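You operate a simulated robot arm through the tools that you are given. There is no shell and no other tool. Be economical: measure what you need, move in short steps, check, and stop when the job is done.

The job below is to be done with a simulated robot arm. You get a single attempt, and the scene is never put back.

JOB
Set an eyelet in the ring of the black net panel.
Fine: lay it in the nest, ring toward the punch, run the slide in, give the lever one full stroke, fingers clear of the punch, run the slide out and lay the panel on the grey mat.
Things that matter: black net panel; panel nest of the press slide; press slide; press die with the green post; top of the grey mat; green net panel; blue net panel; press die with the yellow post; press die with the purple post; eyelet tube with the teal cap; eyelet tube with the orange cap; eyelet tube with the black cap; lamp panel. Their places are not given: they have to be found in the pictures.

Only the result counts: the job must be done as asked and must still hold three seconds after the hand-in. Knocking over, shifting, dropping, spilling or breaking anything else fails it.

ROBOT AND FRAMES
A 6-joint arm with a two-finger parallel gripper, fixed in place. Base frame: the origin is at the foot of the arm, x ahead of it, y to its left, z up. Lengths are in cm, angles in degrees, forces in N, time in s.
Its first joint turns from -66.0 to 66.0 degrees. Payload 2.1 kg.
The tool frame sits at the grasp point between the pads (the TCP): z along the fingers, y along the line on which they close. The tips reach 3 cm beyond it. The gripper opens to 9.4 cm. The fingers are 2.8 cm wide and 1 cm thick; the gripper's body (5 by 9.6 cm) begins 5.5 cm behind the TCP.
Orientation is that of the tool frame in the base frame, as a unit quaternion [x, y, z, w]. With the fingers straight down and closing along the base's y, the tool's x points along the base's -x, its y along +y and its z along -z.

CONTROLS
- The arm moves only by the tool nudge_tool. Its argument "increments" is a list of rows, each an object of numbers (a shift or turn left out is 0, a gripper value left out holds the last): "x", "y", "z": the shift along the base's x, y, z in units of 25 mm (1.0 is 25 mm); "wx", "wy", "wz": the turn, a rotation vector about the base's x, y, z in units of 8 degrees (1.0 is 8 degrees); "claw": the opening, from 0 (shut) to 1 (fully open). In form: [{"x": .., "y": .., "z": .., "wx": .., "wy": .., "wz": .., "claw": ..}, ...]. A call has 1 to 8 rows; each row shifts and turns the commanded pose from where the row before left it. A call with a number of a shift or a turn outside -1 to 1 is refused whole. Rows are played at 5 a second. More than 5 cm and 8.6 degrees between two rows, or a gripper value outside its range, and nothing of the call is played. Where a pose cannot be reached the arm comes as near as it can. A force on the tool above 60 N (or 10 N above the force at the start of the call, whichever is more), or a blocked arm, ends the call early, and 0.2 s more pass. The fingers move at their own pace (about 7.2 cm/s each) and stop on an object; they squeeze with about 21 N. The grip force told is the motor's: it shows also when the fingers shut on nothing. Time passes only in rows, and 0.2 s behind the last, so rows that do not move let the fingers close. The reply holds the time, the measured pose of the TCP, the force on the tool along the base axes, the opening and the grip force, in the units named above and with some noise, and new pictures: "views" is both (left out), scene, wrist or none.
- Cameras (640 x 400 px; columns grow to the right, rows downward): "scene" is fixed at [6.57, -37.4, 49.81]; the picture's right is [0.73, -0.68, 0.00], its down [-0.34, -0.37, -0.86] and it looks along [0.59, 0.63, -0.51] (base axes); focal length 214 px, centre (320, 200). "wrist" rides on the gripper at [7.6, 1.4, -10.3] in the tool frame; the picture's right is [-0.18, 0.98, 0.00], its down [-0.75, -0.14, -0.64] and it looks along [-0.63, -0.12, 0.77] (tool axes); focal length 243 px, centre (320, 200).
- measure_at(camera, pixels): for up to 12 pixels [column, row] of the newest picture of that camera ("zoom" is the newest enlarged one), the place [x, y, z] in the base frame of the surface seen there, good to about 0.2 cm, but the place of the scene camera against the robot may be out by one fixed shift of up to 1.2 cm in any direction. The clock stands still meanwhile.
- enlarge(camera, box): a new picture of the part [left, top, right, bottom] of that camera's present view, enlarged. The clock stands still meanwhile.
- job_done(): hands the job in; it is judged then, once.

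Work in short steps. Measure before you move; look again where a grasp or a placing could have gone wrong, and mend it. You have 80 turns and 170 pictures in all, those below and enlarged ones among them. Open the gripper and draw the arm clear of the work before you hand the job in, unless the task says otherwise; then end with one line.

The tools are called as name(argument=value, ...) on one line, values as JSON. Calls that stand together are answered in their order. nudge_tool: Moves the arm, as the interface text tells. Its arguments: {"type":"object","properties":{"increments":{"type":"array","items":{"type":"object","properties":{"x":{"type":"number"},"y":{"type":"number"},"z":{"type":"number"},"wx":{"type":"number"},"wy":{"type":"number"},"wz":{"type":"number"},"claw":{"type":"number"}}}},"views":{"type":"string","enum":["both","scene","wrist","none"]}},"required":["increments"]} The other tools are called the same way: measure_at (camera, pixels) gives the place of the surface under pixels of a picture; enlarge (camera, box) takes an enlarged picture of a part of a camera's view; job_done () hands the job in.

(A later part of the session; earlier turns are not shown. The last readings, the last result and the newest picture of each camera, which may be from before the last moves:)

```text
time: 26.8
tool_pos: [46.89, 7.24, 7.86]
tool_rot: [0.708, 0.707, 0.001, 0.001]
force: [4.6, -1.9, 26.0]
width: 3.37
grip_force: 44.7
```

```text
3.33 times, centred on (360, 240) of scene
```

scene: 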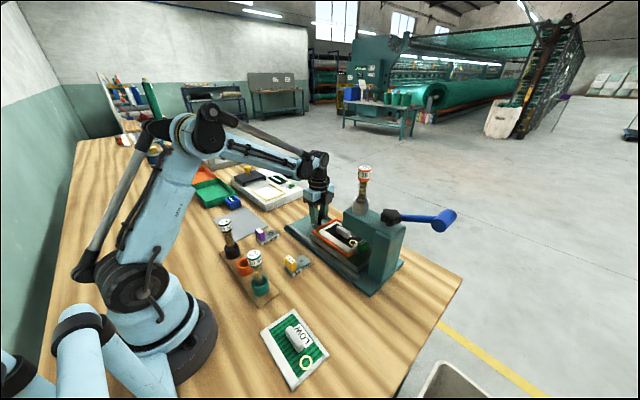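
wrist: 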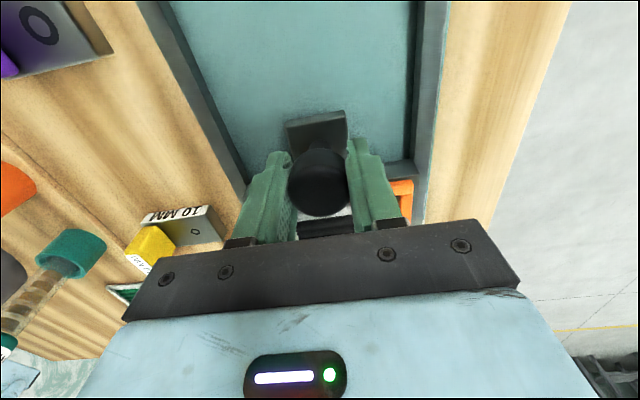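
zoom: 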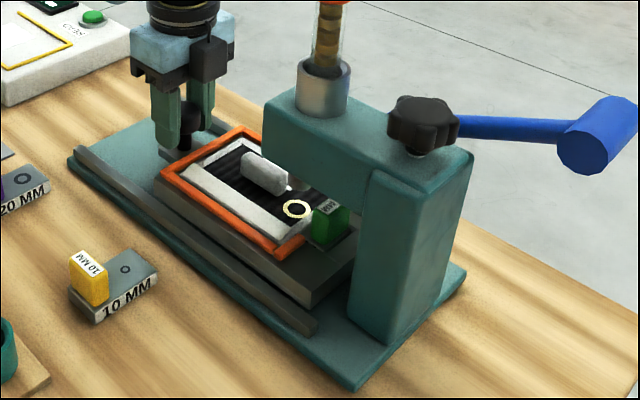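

Ring is now near y≈-7.9 and no stop has been felt yet. I'll continue in 2.5 mm steps.

nudge_tool(increments=[{"y": -0.1}, {"y": -0.1}, {"y": -0.1}, {"y": -0.1}])

enlarge(camera="scene", box=[320, 200, 400, 260])

```text
time: 27.8
tool_pos: [47.03, 6.83, 7.8]
tool_rot: [0.704, 0.71, 0.006, -0.005]
force: [15.6, 39.5, 4.6]
width: 3.38
grip_force: 44.8
```

scene: 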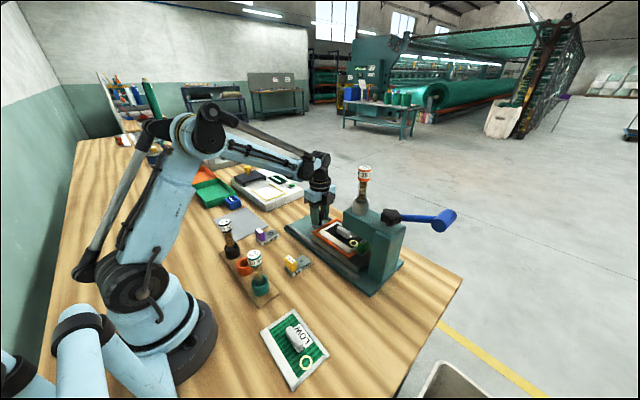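
wrist: 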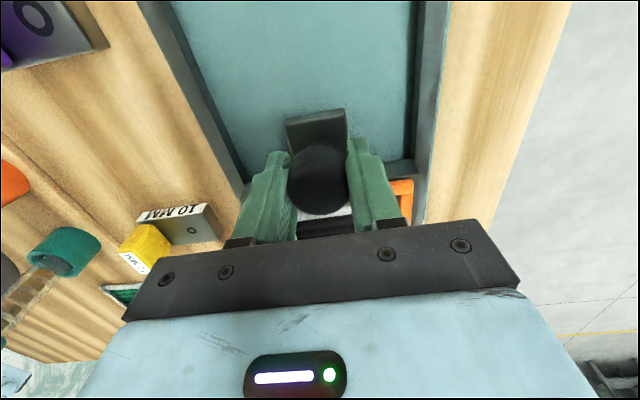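

```text
6.67 times, centred on (360, 230) of scene
```

zoom: 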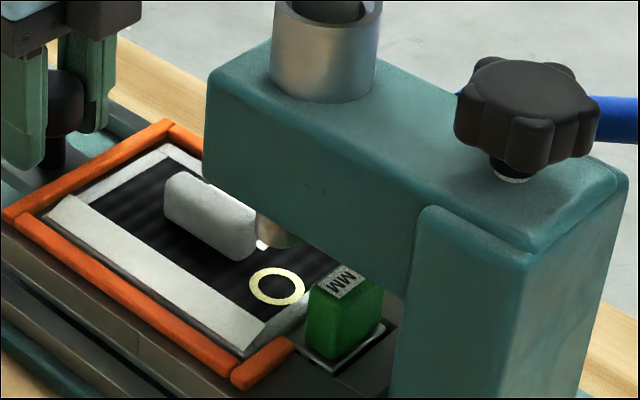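

A hard stop shows at y≈6.83 (39.5 N), about 12.1 cm of travel, so the slide is fully in. I'll relax the push, open and rise.

nudge_tool(increments=[{"y": 0.13}, {"claw": 0.55}, {}, {"z": 0.5}, {"z": 1}, {"z": 1}, {"z": 1}, {"z": 1}])

enlarge(camera="scene", box=[300, 180, 460, 300])

```text
time: 29.6
tool_pos: [46.95, 6.68, 19.13]
tool_rot: [0.707, 0.707, 0.0, 0.0]
force: [-0.4, -0.3, -0.2]
width: 5.18
grip_force: 0.1
```

scene: 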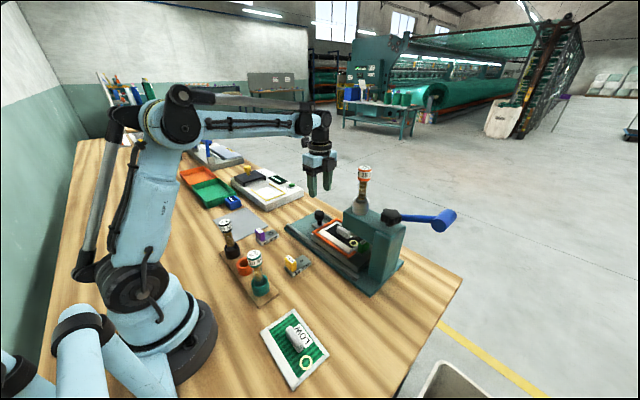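
wrist: 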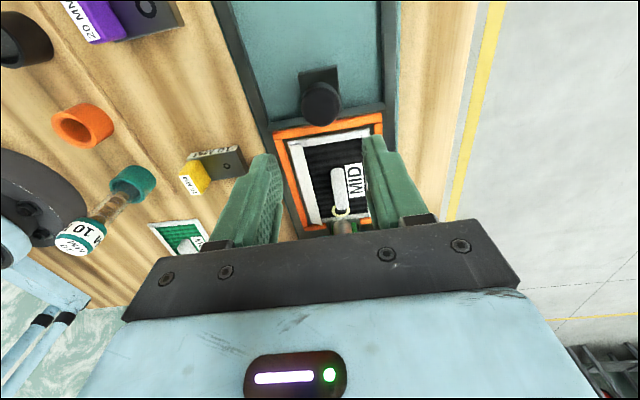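

```text
3.33 times, centred on (380, 240) of scene
```

zoom: 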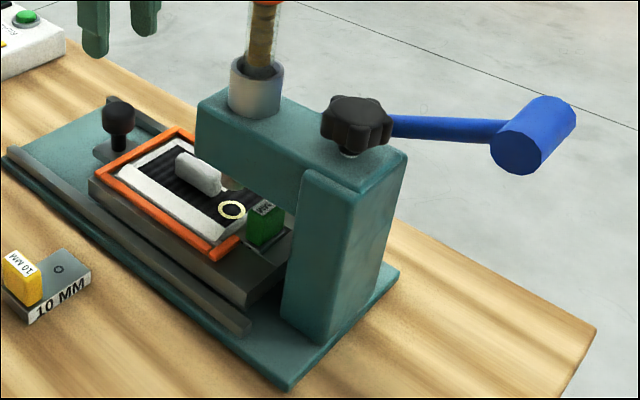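

The slide is fully in. Now the lever: I'll swing around on the low-x side at height, clear of the tube, and view the lever from the wrist camera.

nudge_tool(increments=[{"x": -0.8, "z": 0.8}, {"x": -0.8, "z": 0.8}, {"x": -0.8, "z": 0.8}, {"x": -0.8, "z": 0.8}, {"x": -0.8, "z": 0.8}, {"y": -1}, {"y": -1}, {"y": -1}], views="none")

nudge_tool(increments=[{"y": -1}, {"y": -1}, {"y": -1}, {"y": -1}, {"y": -1}])

```text
time: 31.4
tool_pos: [36.99, -0.86, 29.14]
tool_rot: [0.707, 0.707, 0.0, 0.0]
force: [-0.2, -0.1, 0.5]
width: 5.16
grip_force: 0.1
```

```text
time: 32.6
tool_pos: [36.82, -13.44, 29.2]
tool_rot: [0.707, 0.707, 0.0, 0.0]
force: [-0.1, 0.3, 0.5]
width: 5.19
grip_force: 0.0
```

scene: 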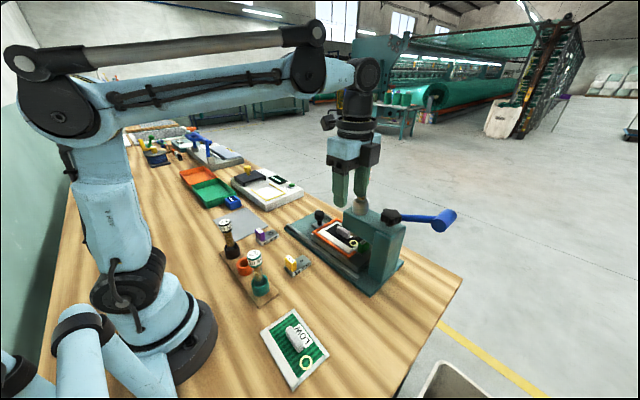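
wrist: 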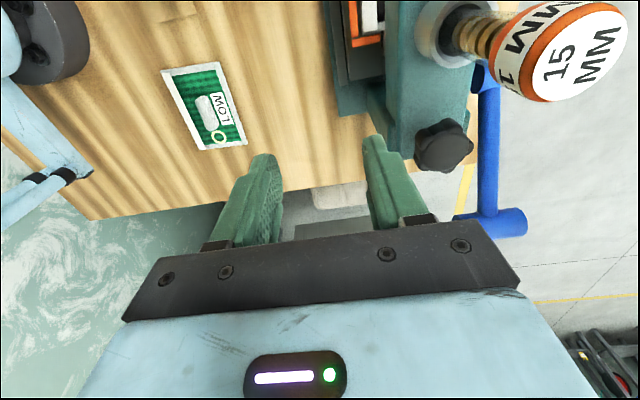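

The lever is in view: arm (485,80–210), T-bar (455–527,222). I'll measure along it.

measure_at(camera="wrist", pixels=[[485, 80], [485, 95], [487, 115], [488, 140], [489, 170], [488, 200], [462, 222], [475, 220], [490, 222], [505, 222], [522, 222], [495, 240]])

enlarge(camera="wrist", box=[400, 0, 640, 250])

enlarge(camera="scene", box=[370, 190, 470, 260])

```text
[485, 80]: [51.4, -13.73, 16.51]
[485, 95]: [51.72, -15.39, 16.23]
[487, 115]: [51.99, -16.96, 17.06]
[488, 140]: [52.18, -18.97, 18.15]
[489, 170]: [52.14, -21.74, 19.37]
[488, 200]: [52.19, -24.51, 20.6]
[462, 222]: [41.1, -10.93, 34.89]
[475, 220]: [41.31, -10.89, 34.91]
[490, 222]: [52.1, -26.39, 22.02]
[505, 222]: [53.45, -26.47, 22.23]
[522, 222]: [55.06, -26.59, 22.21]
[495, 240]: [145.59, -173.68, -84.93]
```

```text
1.60 times, centred on (520, 125) of wrist
```

zoom: 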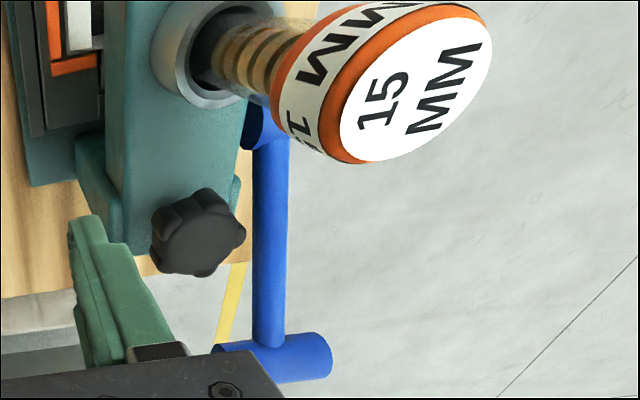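

```text
5.71 times, centred on (420, 225) of scene
```

zoom: 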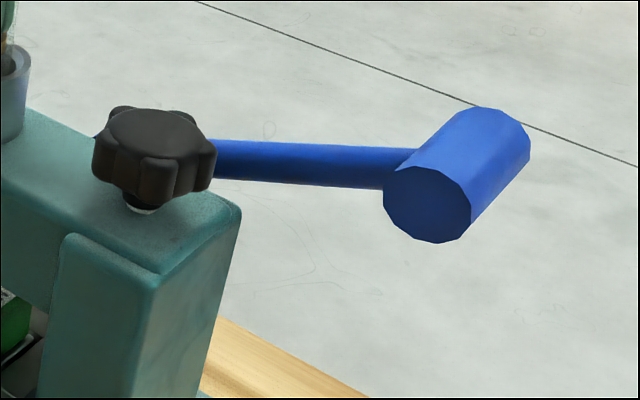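

The lever pivots about (y -13.5, z 15) with arm length about 14.8 cm, at 24° above level. The T-bar is centred near (52.3,-27,21). To keep the camera off the press, I'll turn the tool by 180° (camera to the -y side), close the fingers and move out.

nudge_tool(increments=[{"wz": 1, "claw": 0}, {"wz": 1}, {"wz": 1}, {"wz": 1}, {"wz": 1}, {"wz": 1}, {"wz": 1}, {"wz": 1}], views="none")

nudge_tool(increments=[{"wz": 1}, {"wz": 1}, {"wz": 1}, {"wz": 1}, {"wz": 1}, {"wz": 1}, {"wz": 1}, {"wz": 1}], views="none")

nudge_tool(increments=[{"wz": 1}, {"wz": 1}, {"wz": 1}, {"wz": 1}, {"wz": 1}, {"wz": 1}, {"wz": 0.5}])

```text
time: 34.4
tool_pos: [36.93, -13.48, 29.16]
tool_rot: [0.224, 0.975, 0.0, 0.0]
force: [0.2, -0.1, 0.2]
width: 0.0
grip_force: 21.0
```

```text
time: 36.2
tool_pos: [36.95, -13.39, 29.15]
tool_rot: [-0.328, 0.945, 0.0, 0.0]
force: [-1.3, -0.7, 0.9]
width: 0.0
grip_force: 21.2
```

```text
time: 37.8
tool_pos: [37.1, -13.35, 29.22]
tool_rot: [0.708, -0.706, 0.001, 0.0]
force: [-0.1, -0.1, 0.0]
width: 0.01
grip_force: 21.2
```

scene: 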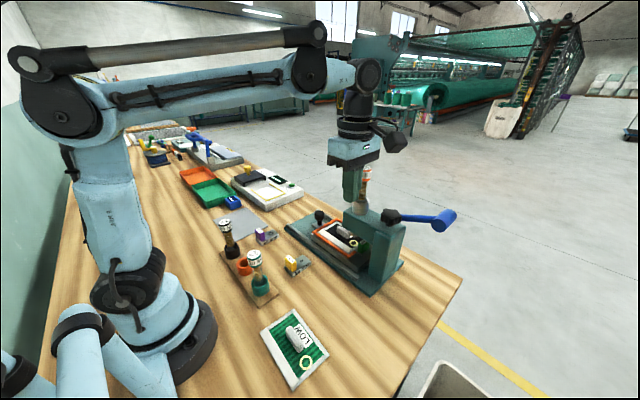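
wrist: 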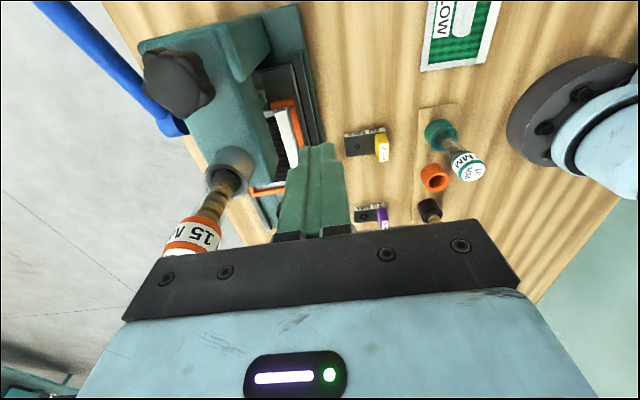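

Now I'll move over the T-bar: y to -27, then x to 52.3, at z≈29.

nudge_tool(increments=[{"y": -1}, {"y": -1, "x": 0.5}, {"y": -1, "x": 0.9}, {"y": -1, "x": 0.9}, {"y": -1, "x": 0.9}, {"y": -0.46, "x": 0.9}, {"x": 0.98}, {"x": 1}])

```text
time: 39.6
tool_pos: [46.75, -25.05, 26.72]
tool_rot: [-0.707, 0.707, 0.0, 0.0]
force: [0.1, -0.2, 0.1]
width: 0.0
grip_force: 21.1
out of reach, approached as far as the arm can: row 5, 6, 7, 8
```

scene: 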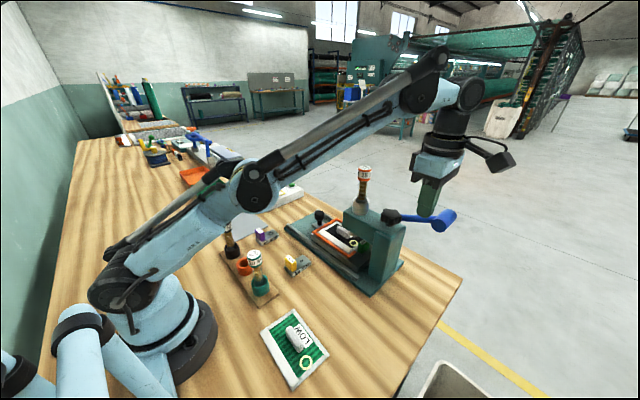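
wrist: 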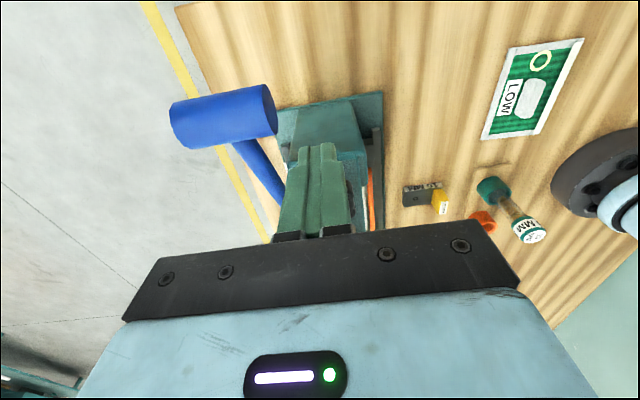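

The vertical tool cannot reach out there (stopped at radius 53). I'll back off in x and tilt the tool outward by 40° about -y so the fingertips reach over the T-bar.

nudge_tool(increments=[{"x": -1}, {"x": -1}, {"wy": -1}, {"wy": -1}, {"wy": -1}, {"wy": -1}, {"wy": -1}, {}])

```text
time: 41.4
tool_pos: [41.66, -24.84, 27.01]
tool_rot: [0.665, -0.664, 0.242, -0.242]
force: [-0.1, 0.2, -0.8]
width: 0.01
grip_force: 21.3
```

scene: 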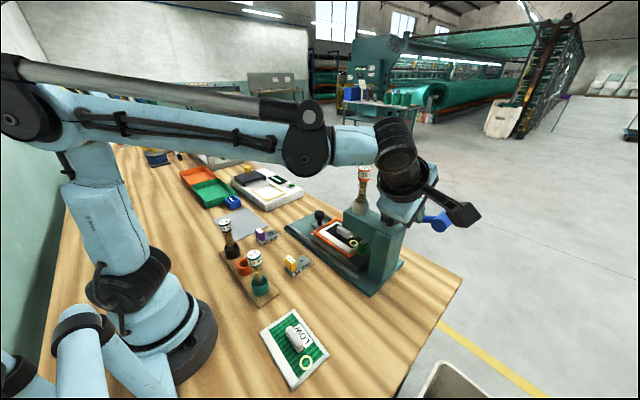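
wrist: 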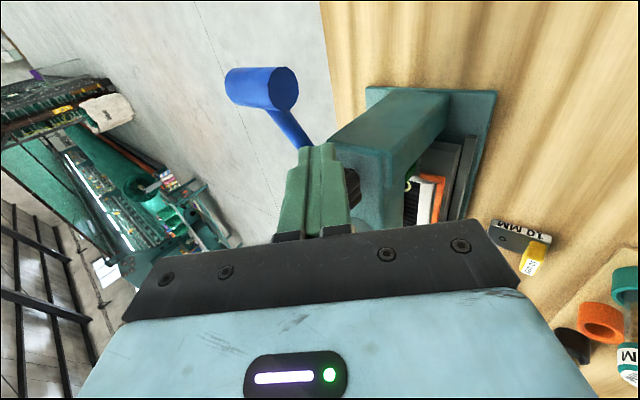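

Tilt done; the T-bar is visible at (225–300,65–110). I'll measure it and the press end.

measure_at(camera="wrist", pixels=[[232, 88], [255, 75], [255, 95], [280, 88], [283, 70], [283, 105], [290, 88], [410, 92], [350, 160], [380, 170], [285, 125], [340, 170]])

enlarge(camera="wrist", box=[200, 40, 400, 240])

```text
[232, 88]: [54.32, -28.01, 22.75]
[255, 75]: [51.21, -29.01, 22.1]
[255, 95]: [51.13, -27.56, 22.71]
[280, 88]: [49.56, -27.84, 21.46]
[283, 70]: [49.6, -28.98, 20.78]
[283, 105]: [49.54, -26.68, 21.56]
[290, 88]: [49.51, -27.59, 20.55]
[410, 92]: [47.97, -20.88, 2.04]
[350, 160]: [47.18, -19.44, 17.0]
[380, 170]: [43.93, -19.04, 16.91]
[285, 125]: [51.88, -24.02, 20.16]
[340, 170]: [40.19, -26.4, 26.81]
```

```text
2.00 times, centred on (300, 140) of wrist
```

zoom: 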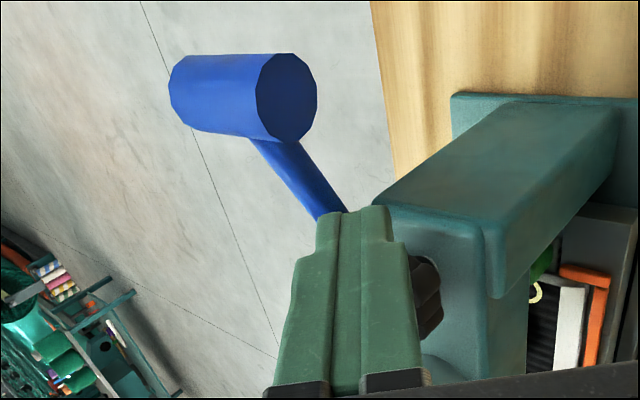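

The bar's end face is at x=49.55, centre (y -27.7, z 21.2), top 22.7. I'll bring the fingertips just above it: TCP about (50.1,-27.9,26.7).

nudge_tool(increments=[{"y": -0.7, "z": 0.2}, {"y": -0.52, "x": 0.4}, {"x": 0.8}, {"x": 0.8}, {"x": 0.8}, {"x": 0.58, "z": -0.1}, {}])

```text
time: 43.0
tool_pos: [50.04, -28.06, 27.28]
tool_rot: [-0.664, 0.665, -0.241, 0.242]
force: [-0.5, 0.0, 0.5]
width: 0.02
grip_force: 20.7
```

scene: 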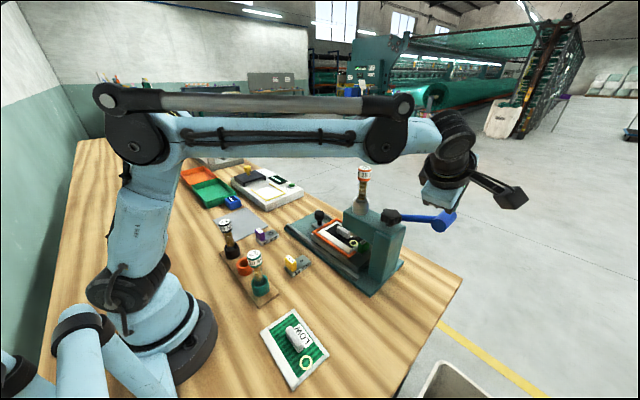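
wrist: 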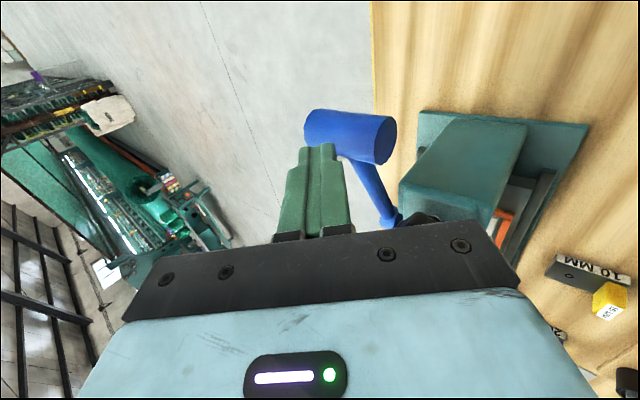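

The tips are now over the bar, reaching fine. I'll press down, following the arc.

nudge_tool(increments=[{"z": -0.6}, {"z": -0.4, "y": -0.1}, {"z": -0.4, "y": -0.1}, {"z": -0.4, "y": -0.1}])

```text
time: 44.0
tool_pos: [50.15, -28.77, 22.63]
tool_rot: [0.665, -0.664, 0.241, -0.242]
force: [-2.7, -3.7, 4.9]
width: 0.0
grip_force: 20.8
```

scene: 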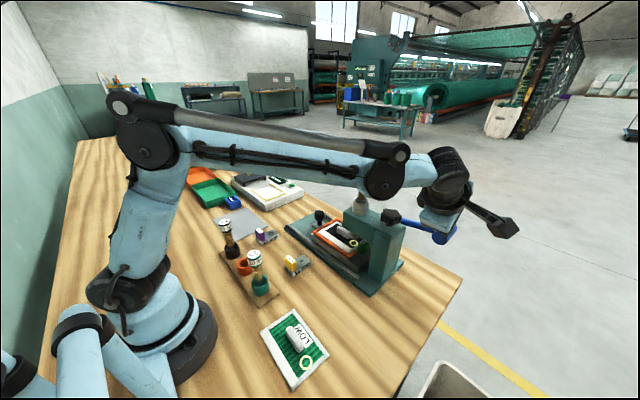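
wrist: 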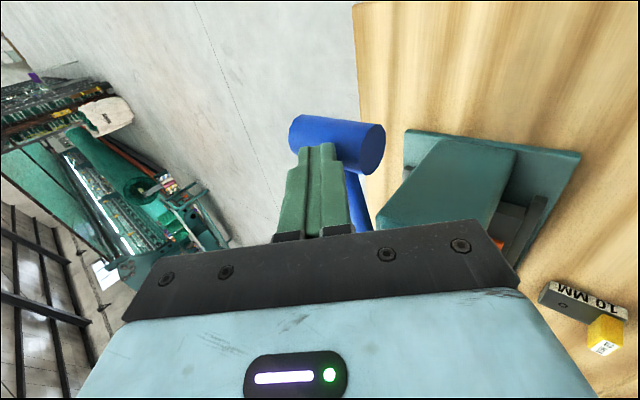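

Lever is following at about 5 N. I'll continue down.

nudge_tool(increments=[{"z": -0.5, "y": -0.05}, {"z": -0.5, "y": -0.04}, {"z": -0.5}, {"z": -0.5, "y": 0.05}])

```text
time: 45.0
tool_pos: [50.1, -28.68, 17.58]
tool_rot: [-0.664, 0.665, -0.242, 0.242]
force: [-0.5, -4.8, 6.3]
width: 0.0
grip_force: 21.2
```

scene: 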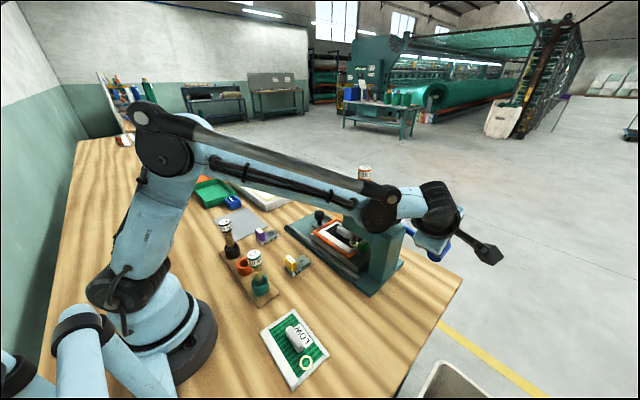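
wrist: 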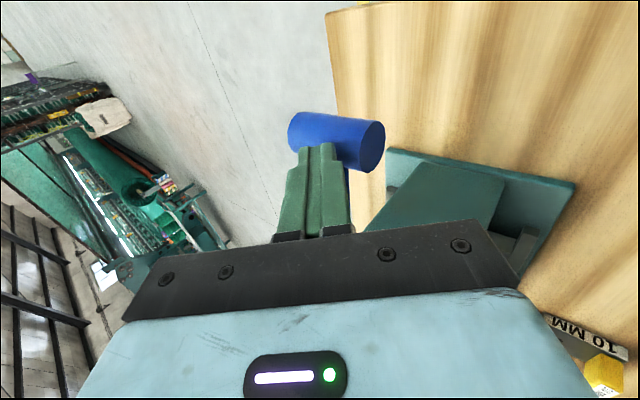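

Still smooth (6 N), lever slightly below level. I'll go on down, bringing y back inwards with the arc.

nudge_tool(increments=[{"z": -0.4, "y": 0.05}, {"z": -0.4, "y": 0.1}, {"z": -0.4, "y": 0.12}, {"z": -0.4, "y": 0.15}])

enlarge(camera="scene", box=[300, 180, 500, 310])

```text
time: 46.0
tool_pos: [50.0, -27.79, 13.87]
tool_rot: [-0.663, 0.665, -0.243, 0.242]
force: [-9.6, -7.3, 30.7]
width: 0.03
grip_force: 21.3
```

scene: 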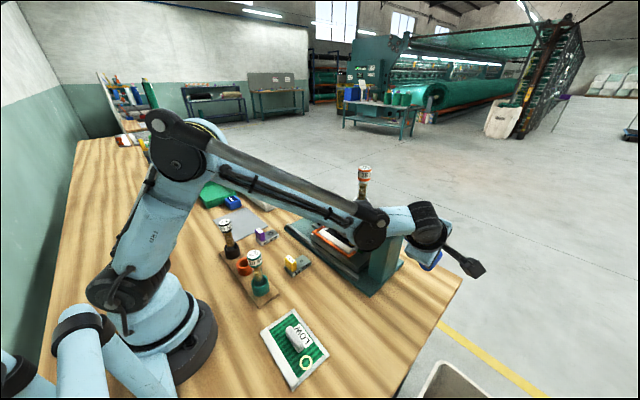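
wrist: 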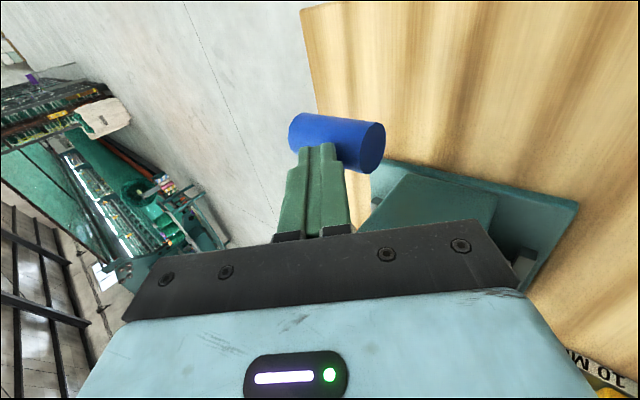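

```text
3.08 times, centred on (400, 245) of scene
```

zoom: 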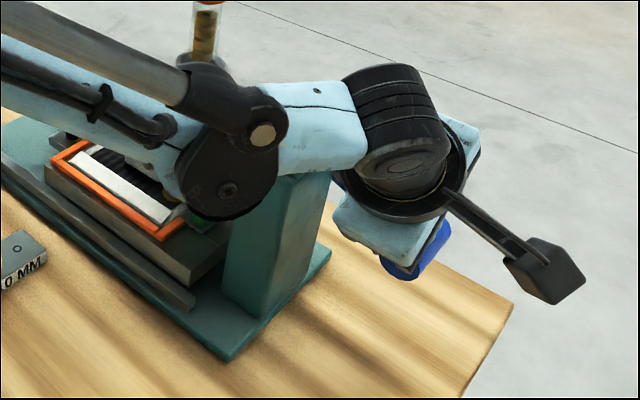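

Force has risen to 30.7 N; this may be the press's resistance or end of stroke. I'll check that the arm's wrist link isn't touching the black knob.

measure_at(camera="zoom", pixels=[[225, 190], [200, 150], [260, 130], [320, 130], [320, 170], [210, 215], [350, 165], [400, 235], [400, 270], [340, 215]])

measure_at(camera="wrist", pixels=[[310, 130], [340, 130], [372, 145], [365, 120], [440, 190], [490, 210]])

```text
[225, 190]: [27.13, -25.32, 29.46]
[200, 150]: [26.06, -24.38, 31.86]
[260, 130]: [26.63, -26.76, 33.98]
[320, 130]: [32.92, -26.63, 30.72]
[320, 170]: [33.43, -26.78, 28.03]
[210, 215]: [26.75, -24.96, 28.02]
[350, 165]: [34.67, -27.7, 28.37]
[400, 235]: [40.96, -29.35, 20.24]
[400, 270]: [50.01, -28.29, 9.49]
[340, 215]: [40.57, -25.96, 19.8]
```

```text
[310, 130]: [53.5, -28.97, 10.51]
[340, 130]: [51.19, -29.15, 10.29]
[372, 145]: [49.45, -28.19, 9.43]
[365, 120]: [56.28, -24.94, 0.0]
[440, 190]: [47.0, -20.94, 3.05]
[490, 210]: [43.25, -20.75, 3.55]
```

Links are well clear of the knob, so the resistance is the press itself. I'll continue pressing in small steps until it stops.

nudge_tool(increments=[{"z": -0.15, "y": 0.05}, {"z": -0.15, "y": 0.06}, {"z": -0.15, "y": 0.06}, {}])

```text
time: 46.4
tool_pos: [50.02, -27.82, 13.82]
tool_rot: [-0.662, 0.665, -0.245, 0.244]
force: [-6.8, 1.7, 20.2]
width: 0.0
grip_force: 20.9
stopped in row 1: the force on the tool passed its limit (the readings are from after the stop); the commanded pose is now the measured one
```

scene: 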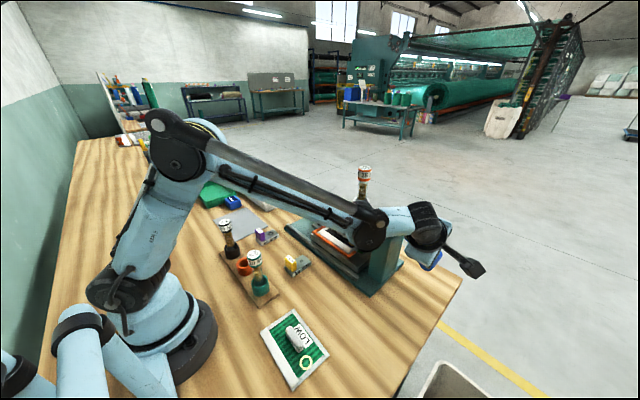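
wrist: 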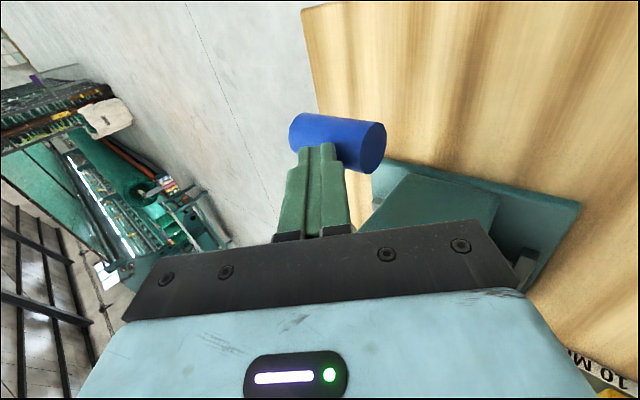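

A rigid stop: force passed 60 N without movement, after about 45° of swing. Now I'll rise back along the arc and see whether the lever returns by itself.

nudge_tool(increments=[{"z": 0.4, "y": -0.1}, {"z": 0.4, "y": -0.1}, {"z": 0.4, "y": -0.1}, {"z": 0.4, "y": -0.05}])

```text
time: 47.4
tool_pos: [50.03, -28.78, 17.72]
tool_rot: [-0.663, 0.665, -0.244, 0.243]
force: [-0.5, 4.3, 4.4]
width: 0.0
grip_force: 20.4
```

scene: 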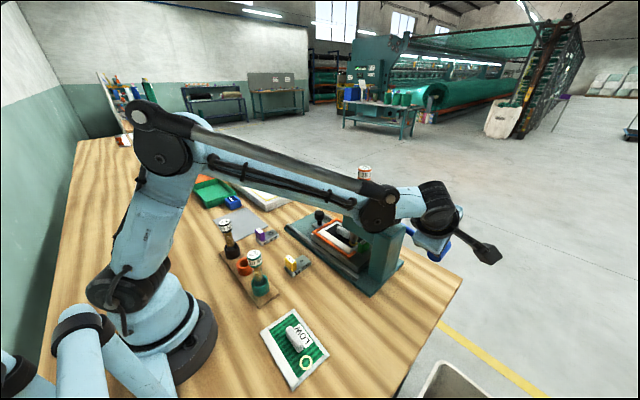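
wrist: 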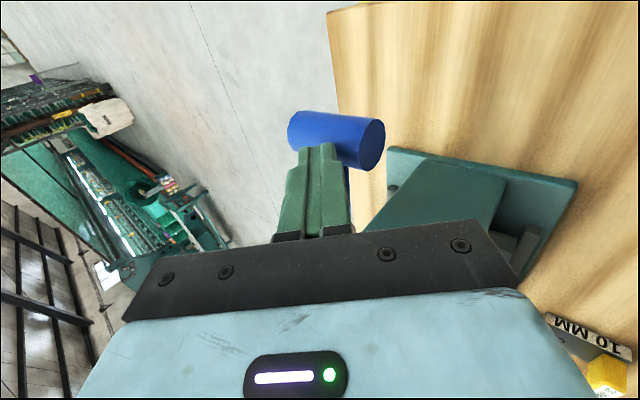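

The lever springs back with the fingers (4 N). I'll follow it up along the arc to its rest and beyond.

nudge_tool(increments=[{"z": 0.5}, {"z": 0.5}, {"z": 0.5, "y": 0.04}, {"z": 0.5, "y": 0.08}, {"z": 0.5, "y": 0.1}, {"z": 0.5, "y": 0.1}, {"z": 0.6}, {"z": 0.6}])

enlarge(camera="scene", box=[300, 180, 460, 300])

```text
time: 49.2
tool_pos: [50.07, -27.88, 28.11]
tool_rot: [-0.662, 0.665, -0.245, 0.243]
force: [0.0, -0.8, 0.7]
width: 0.0
grip_force: 21.0
```

scene: 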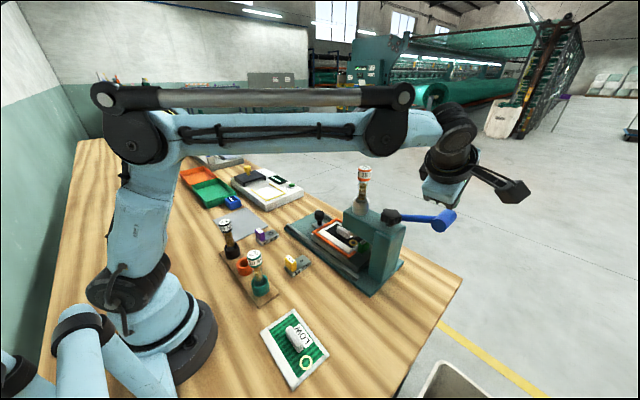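
wrist: 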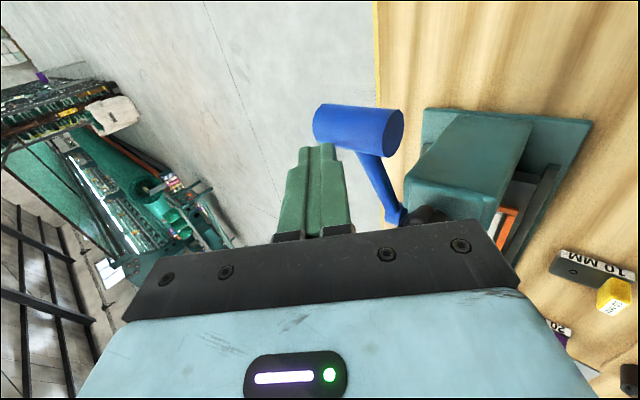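

```text
3.33 times, centred on (380, 240) of scene
```

zoom: 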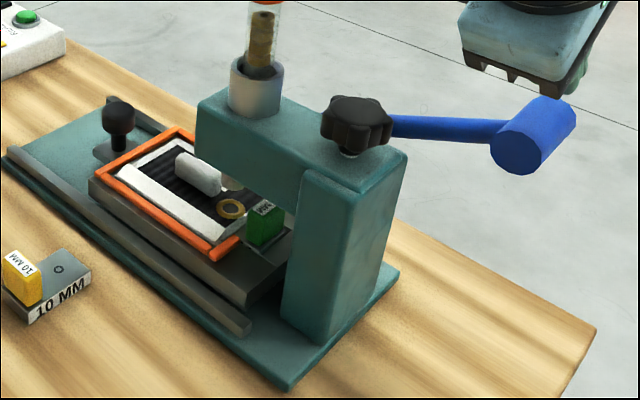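

The ring now shows a brass eyelet and the lever is back at rest. I'll retreat, untilt, and swing the tool back to the -90° yaw.

nudge_tool(increments=[{"x": -1, "z": 0.3}, {"x": -1, "z": 0.3}, {"x": -1}, {"x": -1, "wy": 1}, {"x": -1, "wy": 1}, {"wy": 1}, {"wy": 1}, {"wy": 1}], views="none")

nudge_tool(increments=[{"wz": -1, "y": 0.7}, {"wz": -1, "y": 0.7}, {"wz": -1, "y": 0.7}, {"wz": -1, "y": 0.7}, {"wz": -1, "y": 0.7}, {"wz": -1, "y": 0.7}, {"wz": -1, "y": 0.7}, {"wz": -1, "y": 0.7}], views="none")

nudge_tool(increments=[{"wz": -1}, {"wz": -1}, {"wz": -1}, {"wz": -1}, {"wz": -1}, {"wz": -1}, {"wz": -1}, {"wz": -1}], views="none")

nudge_tool(increments=[{"wz": -1}, {"wz": -1}, {"wz": -1}, {"wz": -1}, {"wz": -1}, {"wz": -1}, {"wz": -0.5}, {"claw": 0.55}])

```text
time: 51.0
tool_pos: [37.66, -28.01, 29.79]
tool_rot: [-0.706, 0.708, -0.003, 0.0]
force: [-1.2, -0.8, 1.0]
width: 0.0
grip_force: 21.2
```

```text
time: 52.8
tool_pos: [37.63, -13.82, 29.69]
tool_rot: [-0.222, 0.975, -0.004, -0.001]
force: [0.6, 0.1, -0.4]
width: 0.0
grip_force: 20.7
```

```text
time: 54.6
tool_pos: [37.49, -13.89, 29.67]
tool_rot: [0.329, 0.944, -0.003, -0.002]
force: [0.4, 0.1, -0.3]
width: 0.0
grip_force: 21.1
```

```text
time: 56.4
tool_pos: [37.55, -13.92, 29.66]
tool_rot: [0.709, 0.706, -0.002, -0.003]
force: [0.1, -0.2, 0.8]
width: 5.17
grip_force: 0.3
```

scene: 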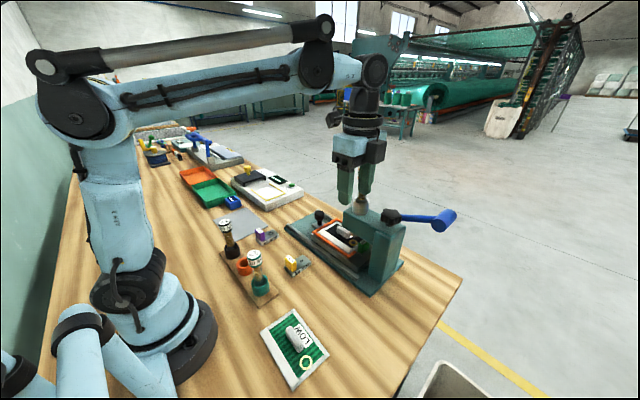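
wrist: 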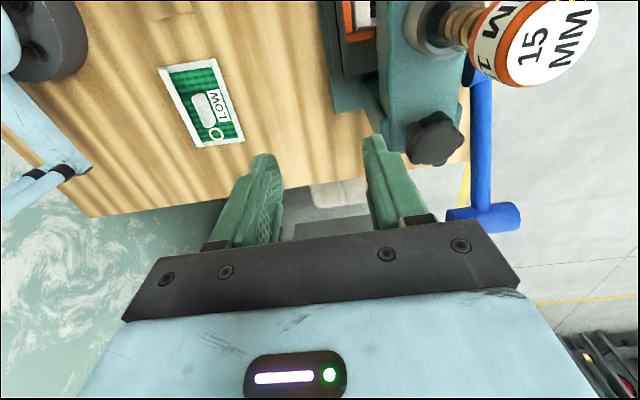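

Back to the knob: along +y, then out to x≈47 and down to z≈19.

nudge_tool(increments=[{"y": 1}, {"y": 1}, {"y": 1}, {"y": 1}, {"y": 1}, {"y": 1}, {"y": 1}, {"y": 1}], views="none")

nudge_tool(increments=[{"y": 0.42, "x": 0.78}, {"x": 1}, {"x": 1}, {"x": 1}, {"z": -1}, {"z": -1}, {"z": -1}, {"z": -1}])

```text
time: 58.2
tool_pos: [37.62, 6.05, 29.55]
tool_rot: [0.709, 0.705, -0.002, -0.004]
force: [-0.6, 0.0, 0.1]
width: 5.16
grip_force: 0.1
```

```text
time: 60.0
tool_pos: [47.18, 7.07, 19.74]
tool_rot: [0.708, 0.706, -0.002, -0.004]
force: [0.0, 0.2, -0.2]
width: 5.17
grip_force: 0.0
```

scene: 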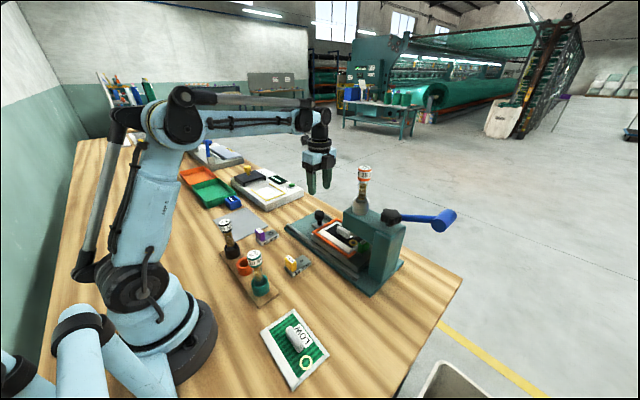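
wrist: 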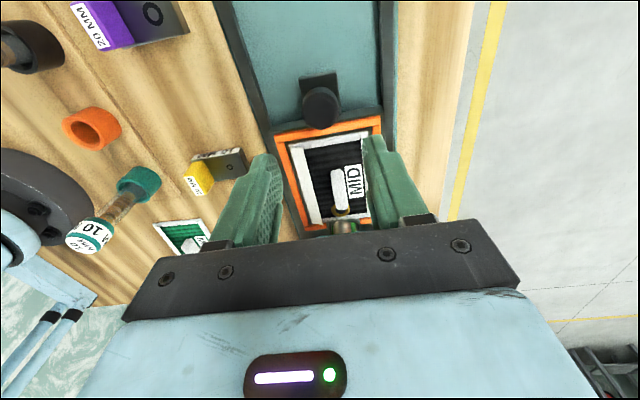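

measure_at(camera="wrist", pixels=[[321, 108], [306, 106], [337, 104], [320, 94], [323, 124]])

```text
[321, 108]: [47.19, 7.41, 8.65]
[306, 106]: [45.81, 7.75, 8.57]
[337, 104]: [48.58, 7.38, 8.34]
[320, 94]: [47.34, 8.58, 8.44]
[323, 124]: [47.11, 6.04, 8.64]
```

The knob is at about (47.1,7.2), beneath the TCP (wrist measurement). I'll descend and grip it.

nudge_tool(increments=[{"x": -0.05, "z": -1}, {"z": -1}, {"z": -1}, {"z": -1}, {"z": -0.72}, {"claw": 0}, {}, {}])

```text
time: 61.8
tool_pos: [47.08, 7.0, 7.85]
tool_rot: [0.708, 0.706, 0.002, -0.001]
force: [24.4, 1.8, -6.1]
width: 3.37
grip_force: 44.4
```

scene: 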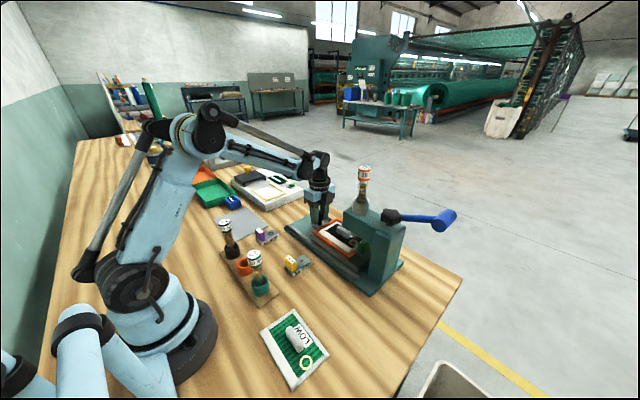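
wrist: 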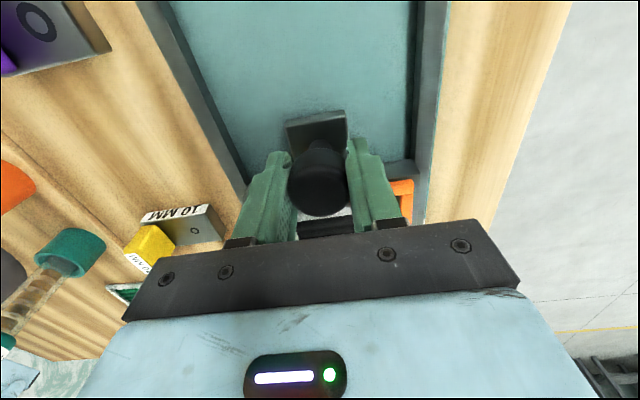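

The knob is gripped; I'll relieve the x force by +1.5 mm and draw the slide back out about 11 cm.

nudge_tool(increments=[{"x": 0.06}, {"y": 0.4}, {"y": 0.7}, {"y": 0.7}, {"y": 0.7}, {"y": 0.7}, {"y": 0.6}, {"y": 0.5}], views="none")

nudge_tool(increments=[{"y": 0.2}, {"y": 0.15}, {"y": 0.15}, {"y": 0.1}, {}])

```text
time: 63.6
tool_pos: [47.01, 17.97, 7.86]
tool_rot: [0.709, 0.705, -0.002, -0.003]
force: [8.0, -0.7, -2.1]
width: 3.37
grip_force: 44.3
```

```text
time: 64.8
tool_pos: [47.0, 19.06, 7.96]
tool_rot: [0.71, 0.704, -0.005, -0.001]
force: [-10.1, -31.4, -14.7]
width: 3.35
grip_force: 44.7
```

scene: 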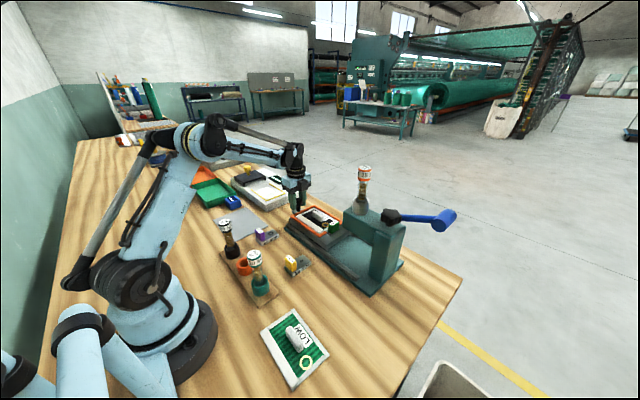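
wrist: 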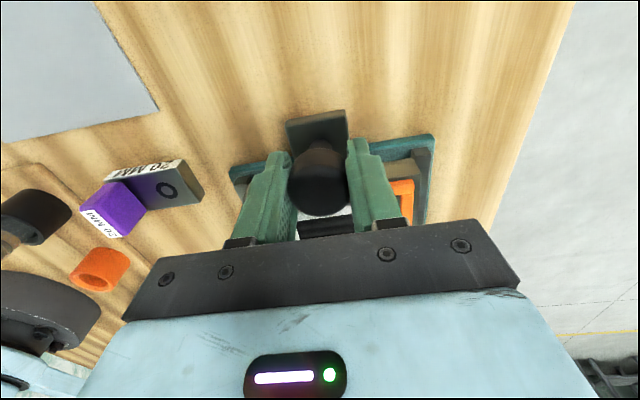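

The slide is out at its stop (y≈19.06, 31 N). I'll relax, open and rise, then look at the eyelet.

nudge_tool(increments=[{"y": -0.12}, {"claw": 0.55}, {}, {"z": 0.5}, {"z": 1}, {"z": 1}, {"z": 1}, {"z": 1}])

enlarge(camera="scene", box=[280, 190, 360, 250])

enlarge(camera="scene", box=[190, 180, 310, 260])

```text
time: 66.6
tool_pos: [47.02, 19.12, 19.14]
tool_rot: [0.708, 0.706, -0.001, -0.003]
force: [0.7, 0.2, -0.1]
width: 5.17
grip_force: 0.0
```

scene: 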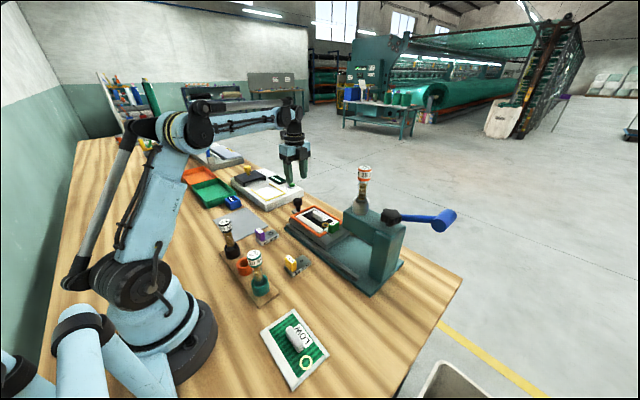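
wrist: 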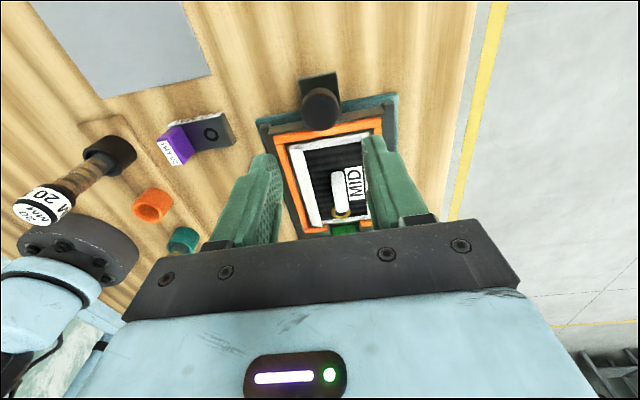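

```text
6.67 times, centred on (320, 220) of scene
```

zoom: 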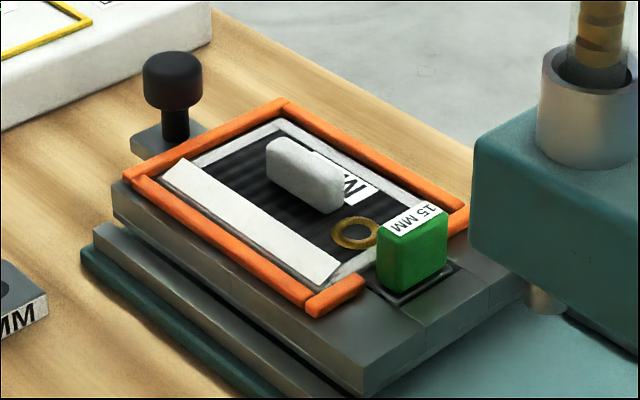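

```text
5.00 times, centred on (250, 220) of scene
```

zoom: 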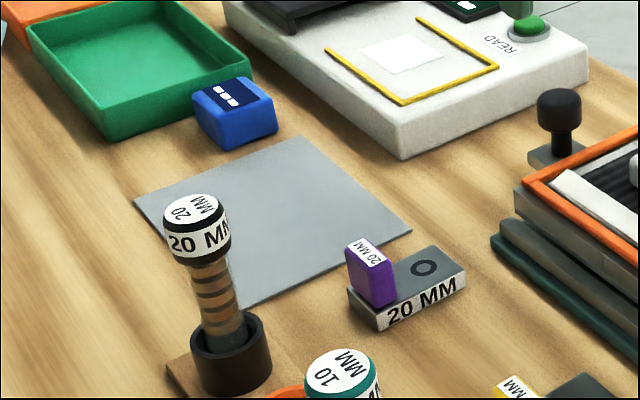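

The eyelet is set (brass ring). I'll measure the mat: scene zoom corners (133,203), (305,137), (412,232), (240,305).

measure_at(camera="zoom", pixels=[[138, 203], [304, 140], [408, 231], [242, 302], [300, 220], [235, 95], [370, 275], [215, 240]])

measure_at(camera="wrist", pixels=[[210, 74], [182, 3], [103, 97], [150, 50], [60, 30], [205, 125], [175, 155], [75, 180]])

```text
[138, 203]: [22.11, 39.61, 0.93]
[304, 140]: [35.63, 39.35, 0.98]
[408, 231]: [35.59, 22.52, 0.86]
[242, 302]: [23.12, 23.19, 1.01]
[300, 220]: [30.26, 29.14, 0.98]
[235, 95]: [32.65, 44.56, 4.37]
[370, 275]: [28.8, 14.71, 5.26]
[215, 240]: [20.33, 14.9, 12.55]
```

```text
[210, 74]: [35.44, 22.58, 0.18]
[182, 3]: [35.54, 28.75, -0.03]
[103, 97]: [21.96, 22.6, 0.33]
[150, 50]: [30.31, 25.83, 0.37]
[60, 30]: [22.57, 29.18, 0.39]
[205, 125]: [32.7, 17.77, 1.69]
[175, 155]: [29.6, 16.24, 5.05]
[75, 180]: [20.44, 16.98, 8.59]
```

The mat spans x 21.9–35.4, y 22.5–39.4, top z≈0.35. Now I'll go above the panel bar in the nest and check.

nudge_tool(increments=[{"y": -1, "claw": 0.4}, {"y": -1}, {"y": -1}, {"y": -1, "x": 0.12}, {"y": -0.2}, {"z": -1}, {"z": -1}])

```text
time: 68.2
tool_pos: [47.33, 8.58, 13.92]
tool_rot: [0.708, 0.706, -0.001, -0.003]
force: [-0.4, 1.0, -0.1]
width: 3.77
grip_force: 0.1
```

scene: 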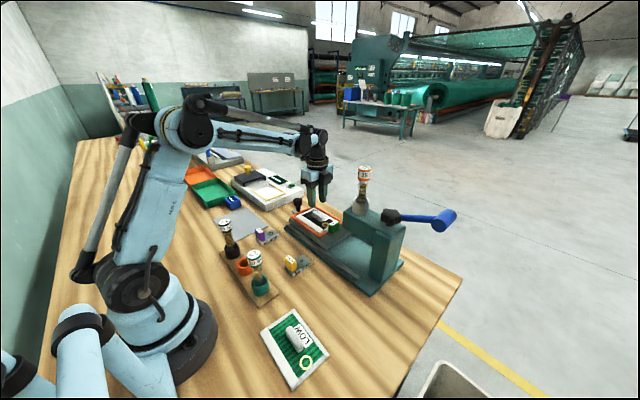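
wrist: 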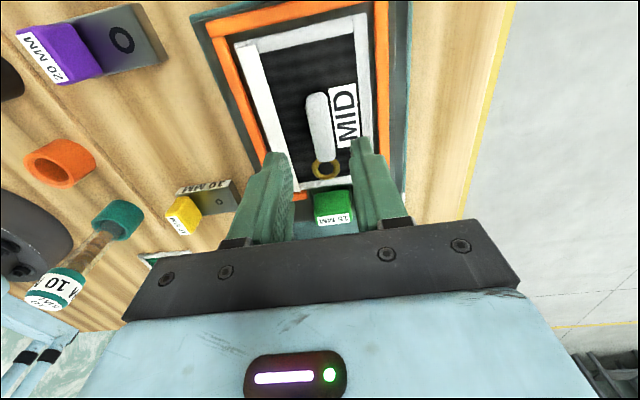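

The bar is lined up between the fingers. I'll descend to z≈8.7 and close.

nudge_tool(increments=[{"z": -0.8}, {"z": -0.8}, {"z": -0.48}, {"claw": 0}, {}, {}, {}])

```text
time: 69.8
tool_pos: [47.32, 8.47, 8.95]
tool_rot: [0.709, 0.706, -0.001, -0.004]
force: [0.3, 0.4, -0.5]
width: 1.51
grip_force: 21.0
```

scene: 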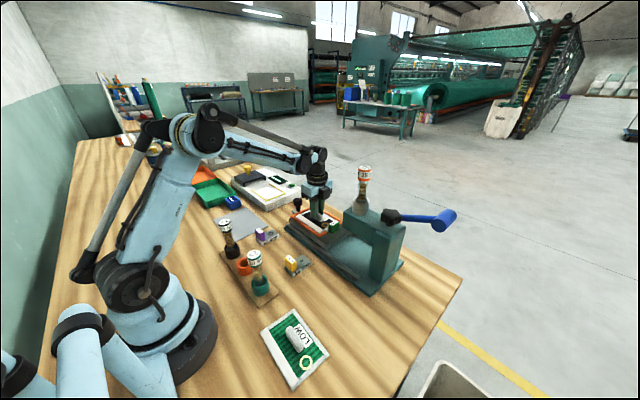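
wrist: 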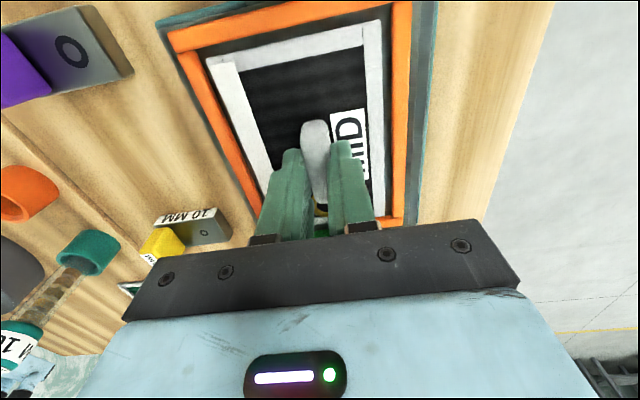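

Gripped. I'll lift and travel to above the mat at (29.1,31.1).

nudge_tool(increments=[{"z": 0.4}, {"z": 1}, {"z": 1}, {"z": 1}, {"z": 1}, {"z": 0.4}, {"x": -0.8, "y": 0.8}, {"x": -0.8, "y": 1}], views="none")

nudge_tool(increments=[{"x": -0.8, "y": 1}, {"x": -0.8, "y": 1}, {"x": -0.8, "y": 1}, {"x": -0.8, "y": 1}, {"x": -0.8, "y": 1}, {"x": -0.8, "y": 1}, {"x": -0.8, "y": 1}, {"y": 0.25, "x": -0.1}])

```text
time: 71.6
tool_pos: [43.36, 13.27, 20.85]
tool_rot: [0.708, 0.706, 0.0, -0.004]
force: [1.0, 0.2, -0.8]
width: 1.51
grip_force: 21.0
```

```text
time: 73.4
tool_pos: [29.03, 31.33, 20.88]
tool_rot: [0.709, 0.706, -0.001, -0.004]
force: [-0.3, -0.4, -1.4]
width: 1.52
grip_force: 20.7
```

scene: 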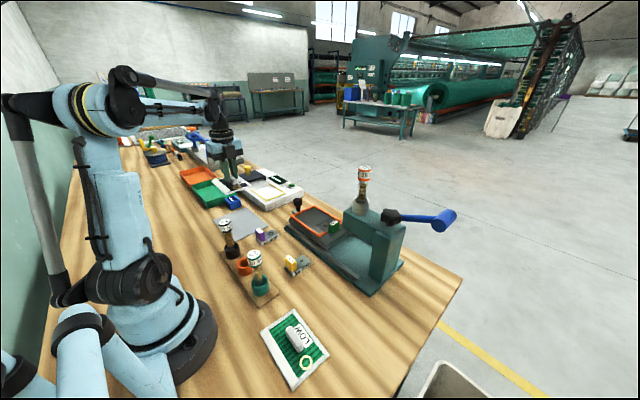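
wrist: 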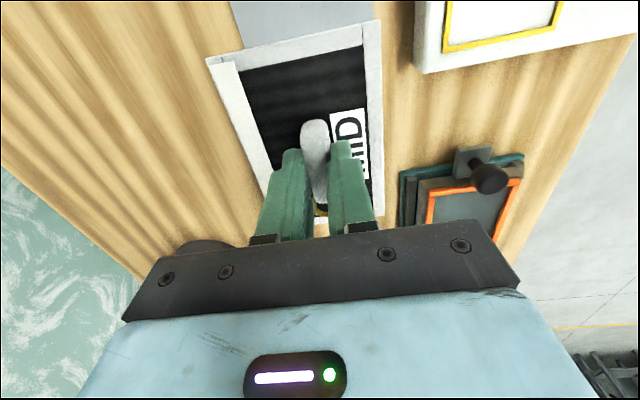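

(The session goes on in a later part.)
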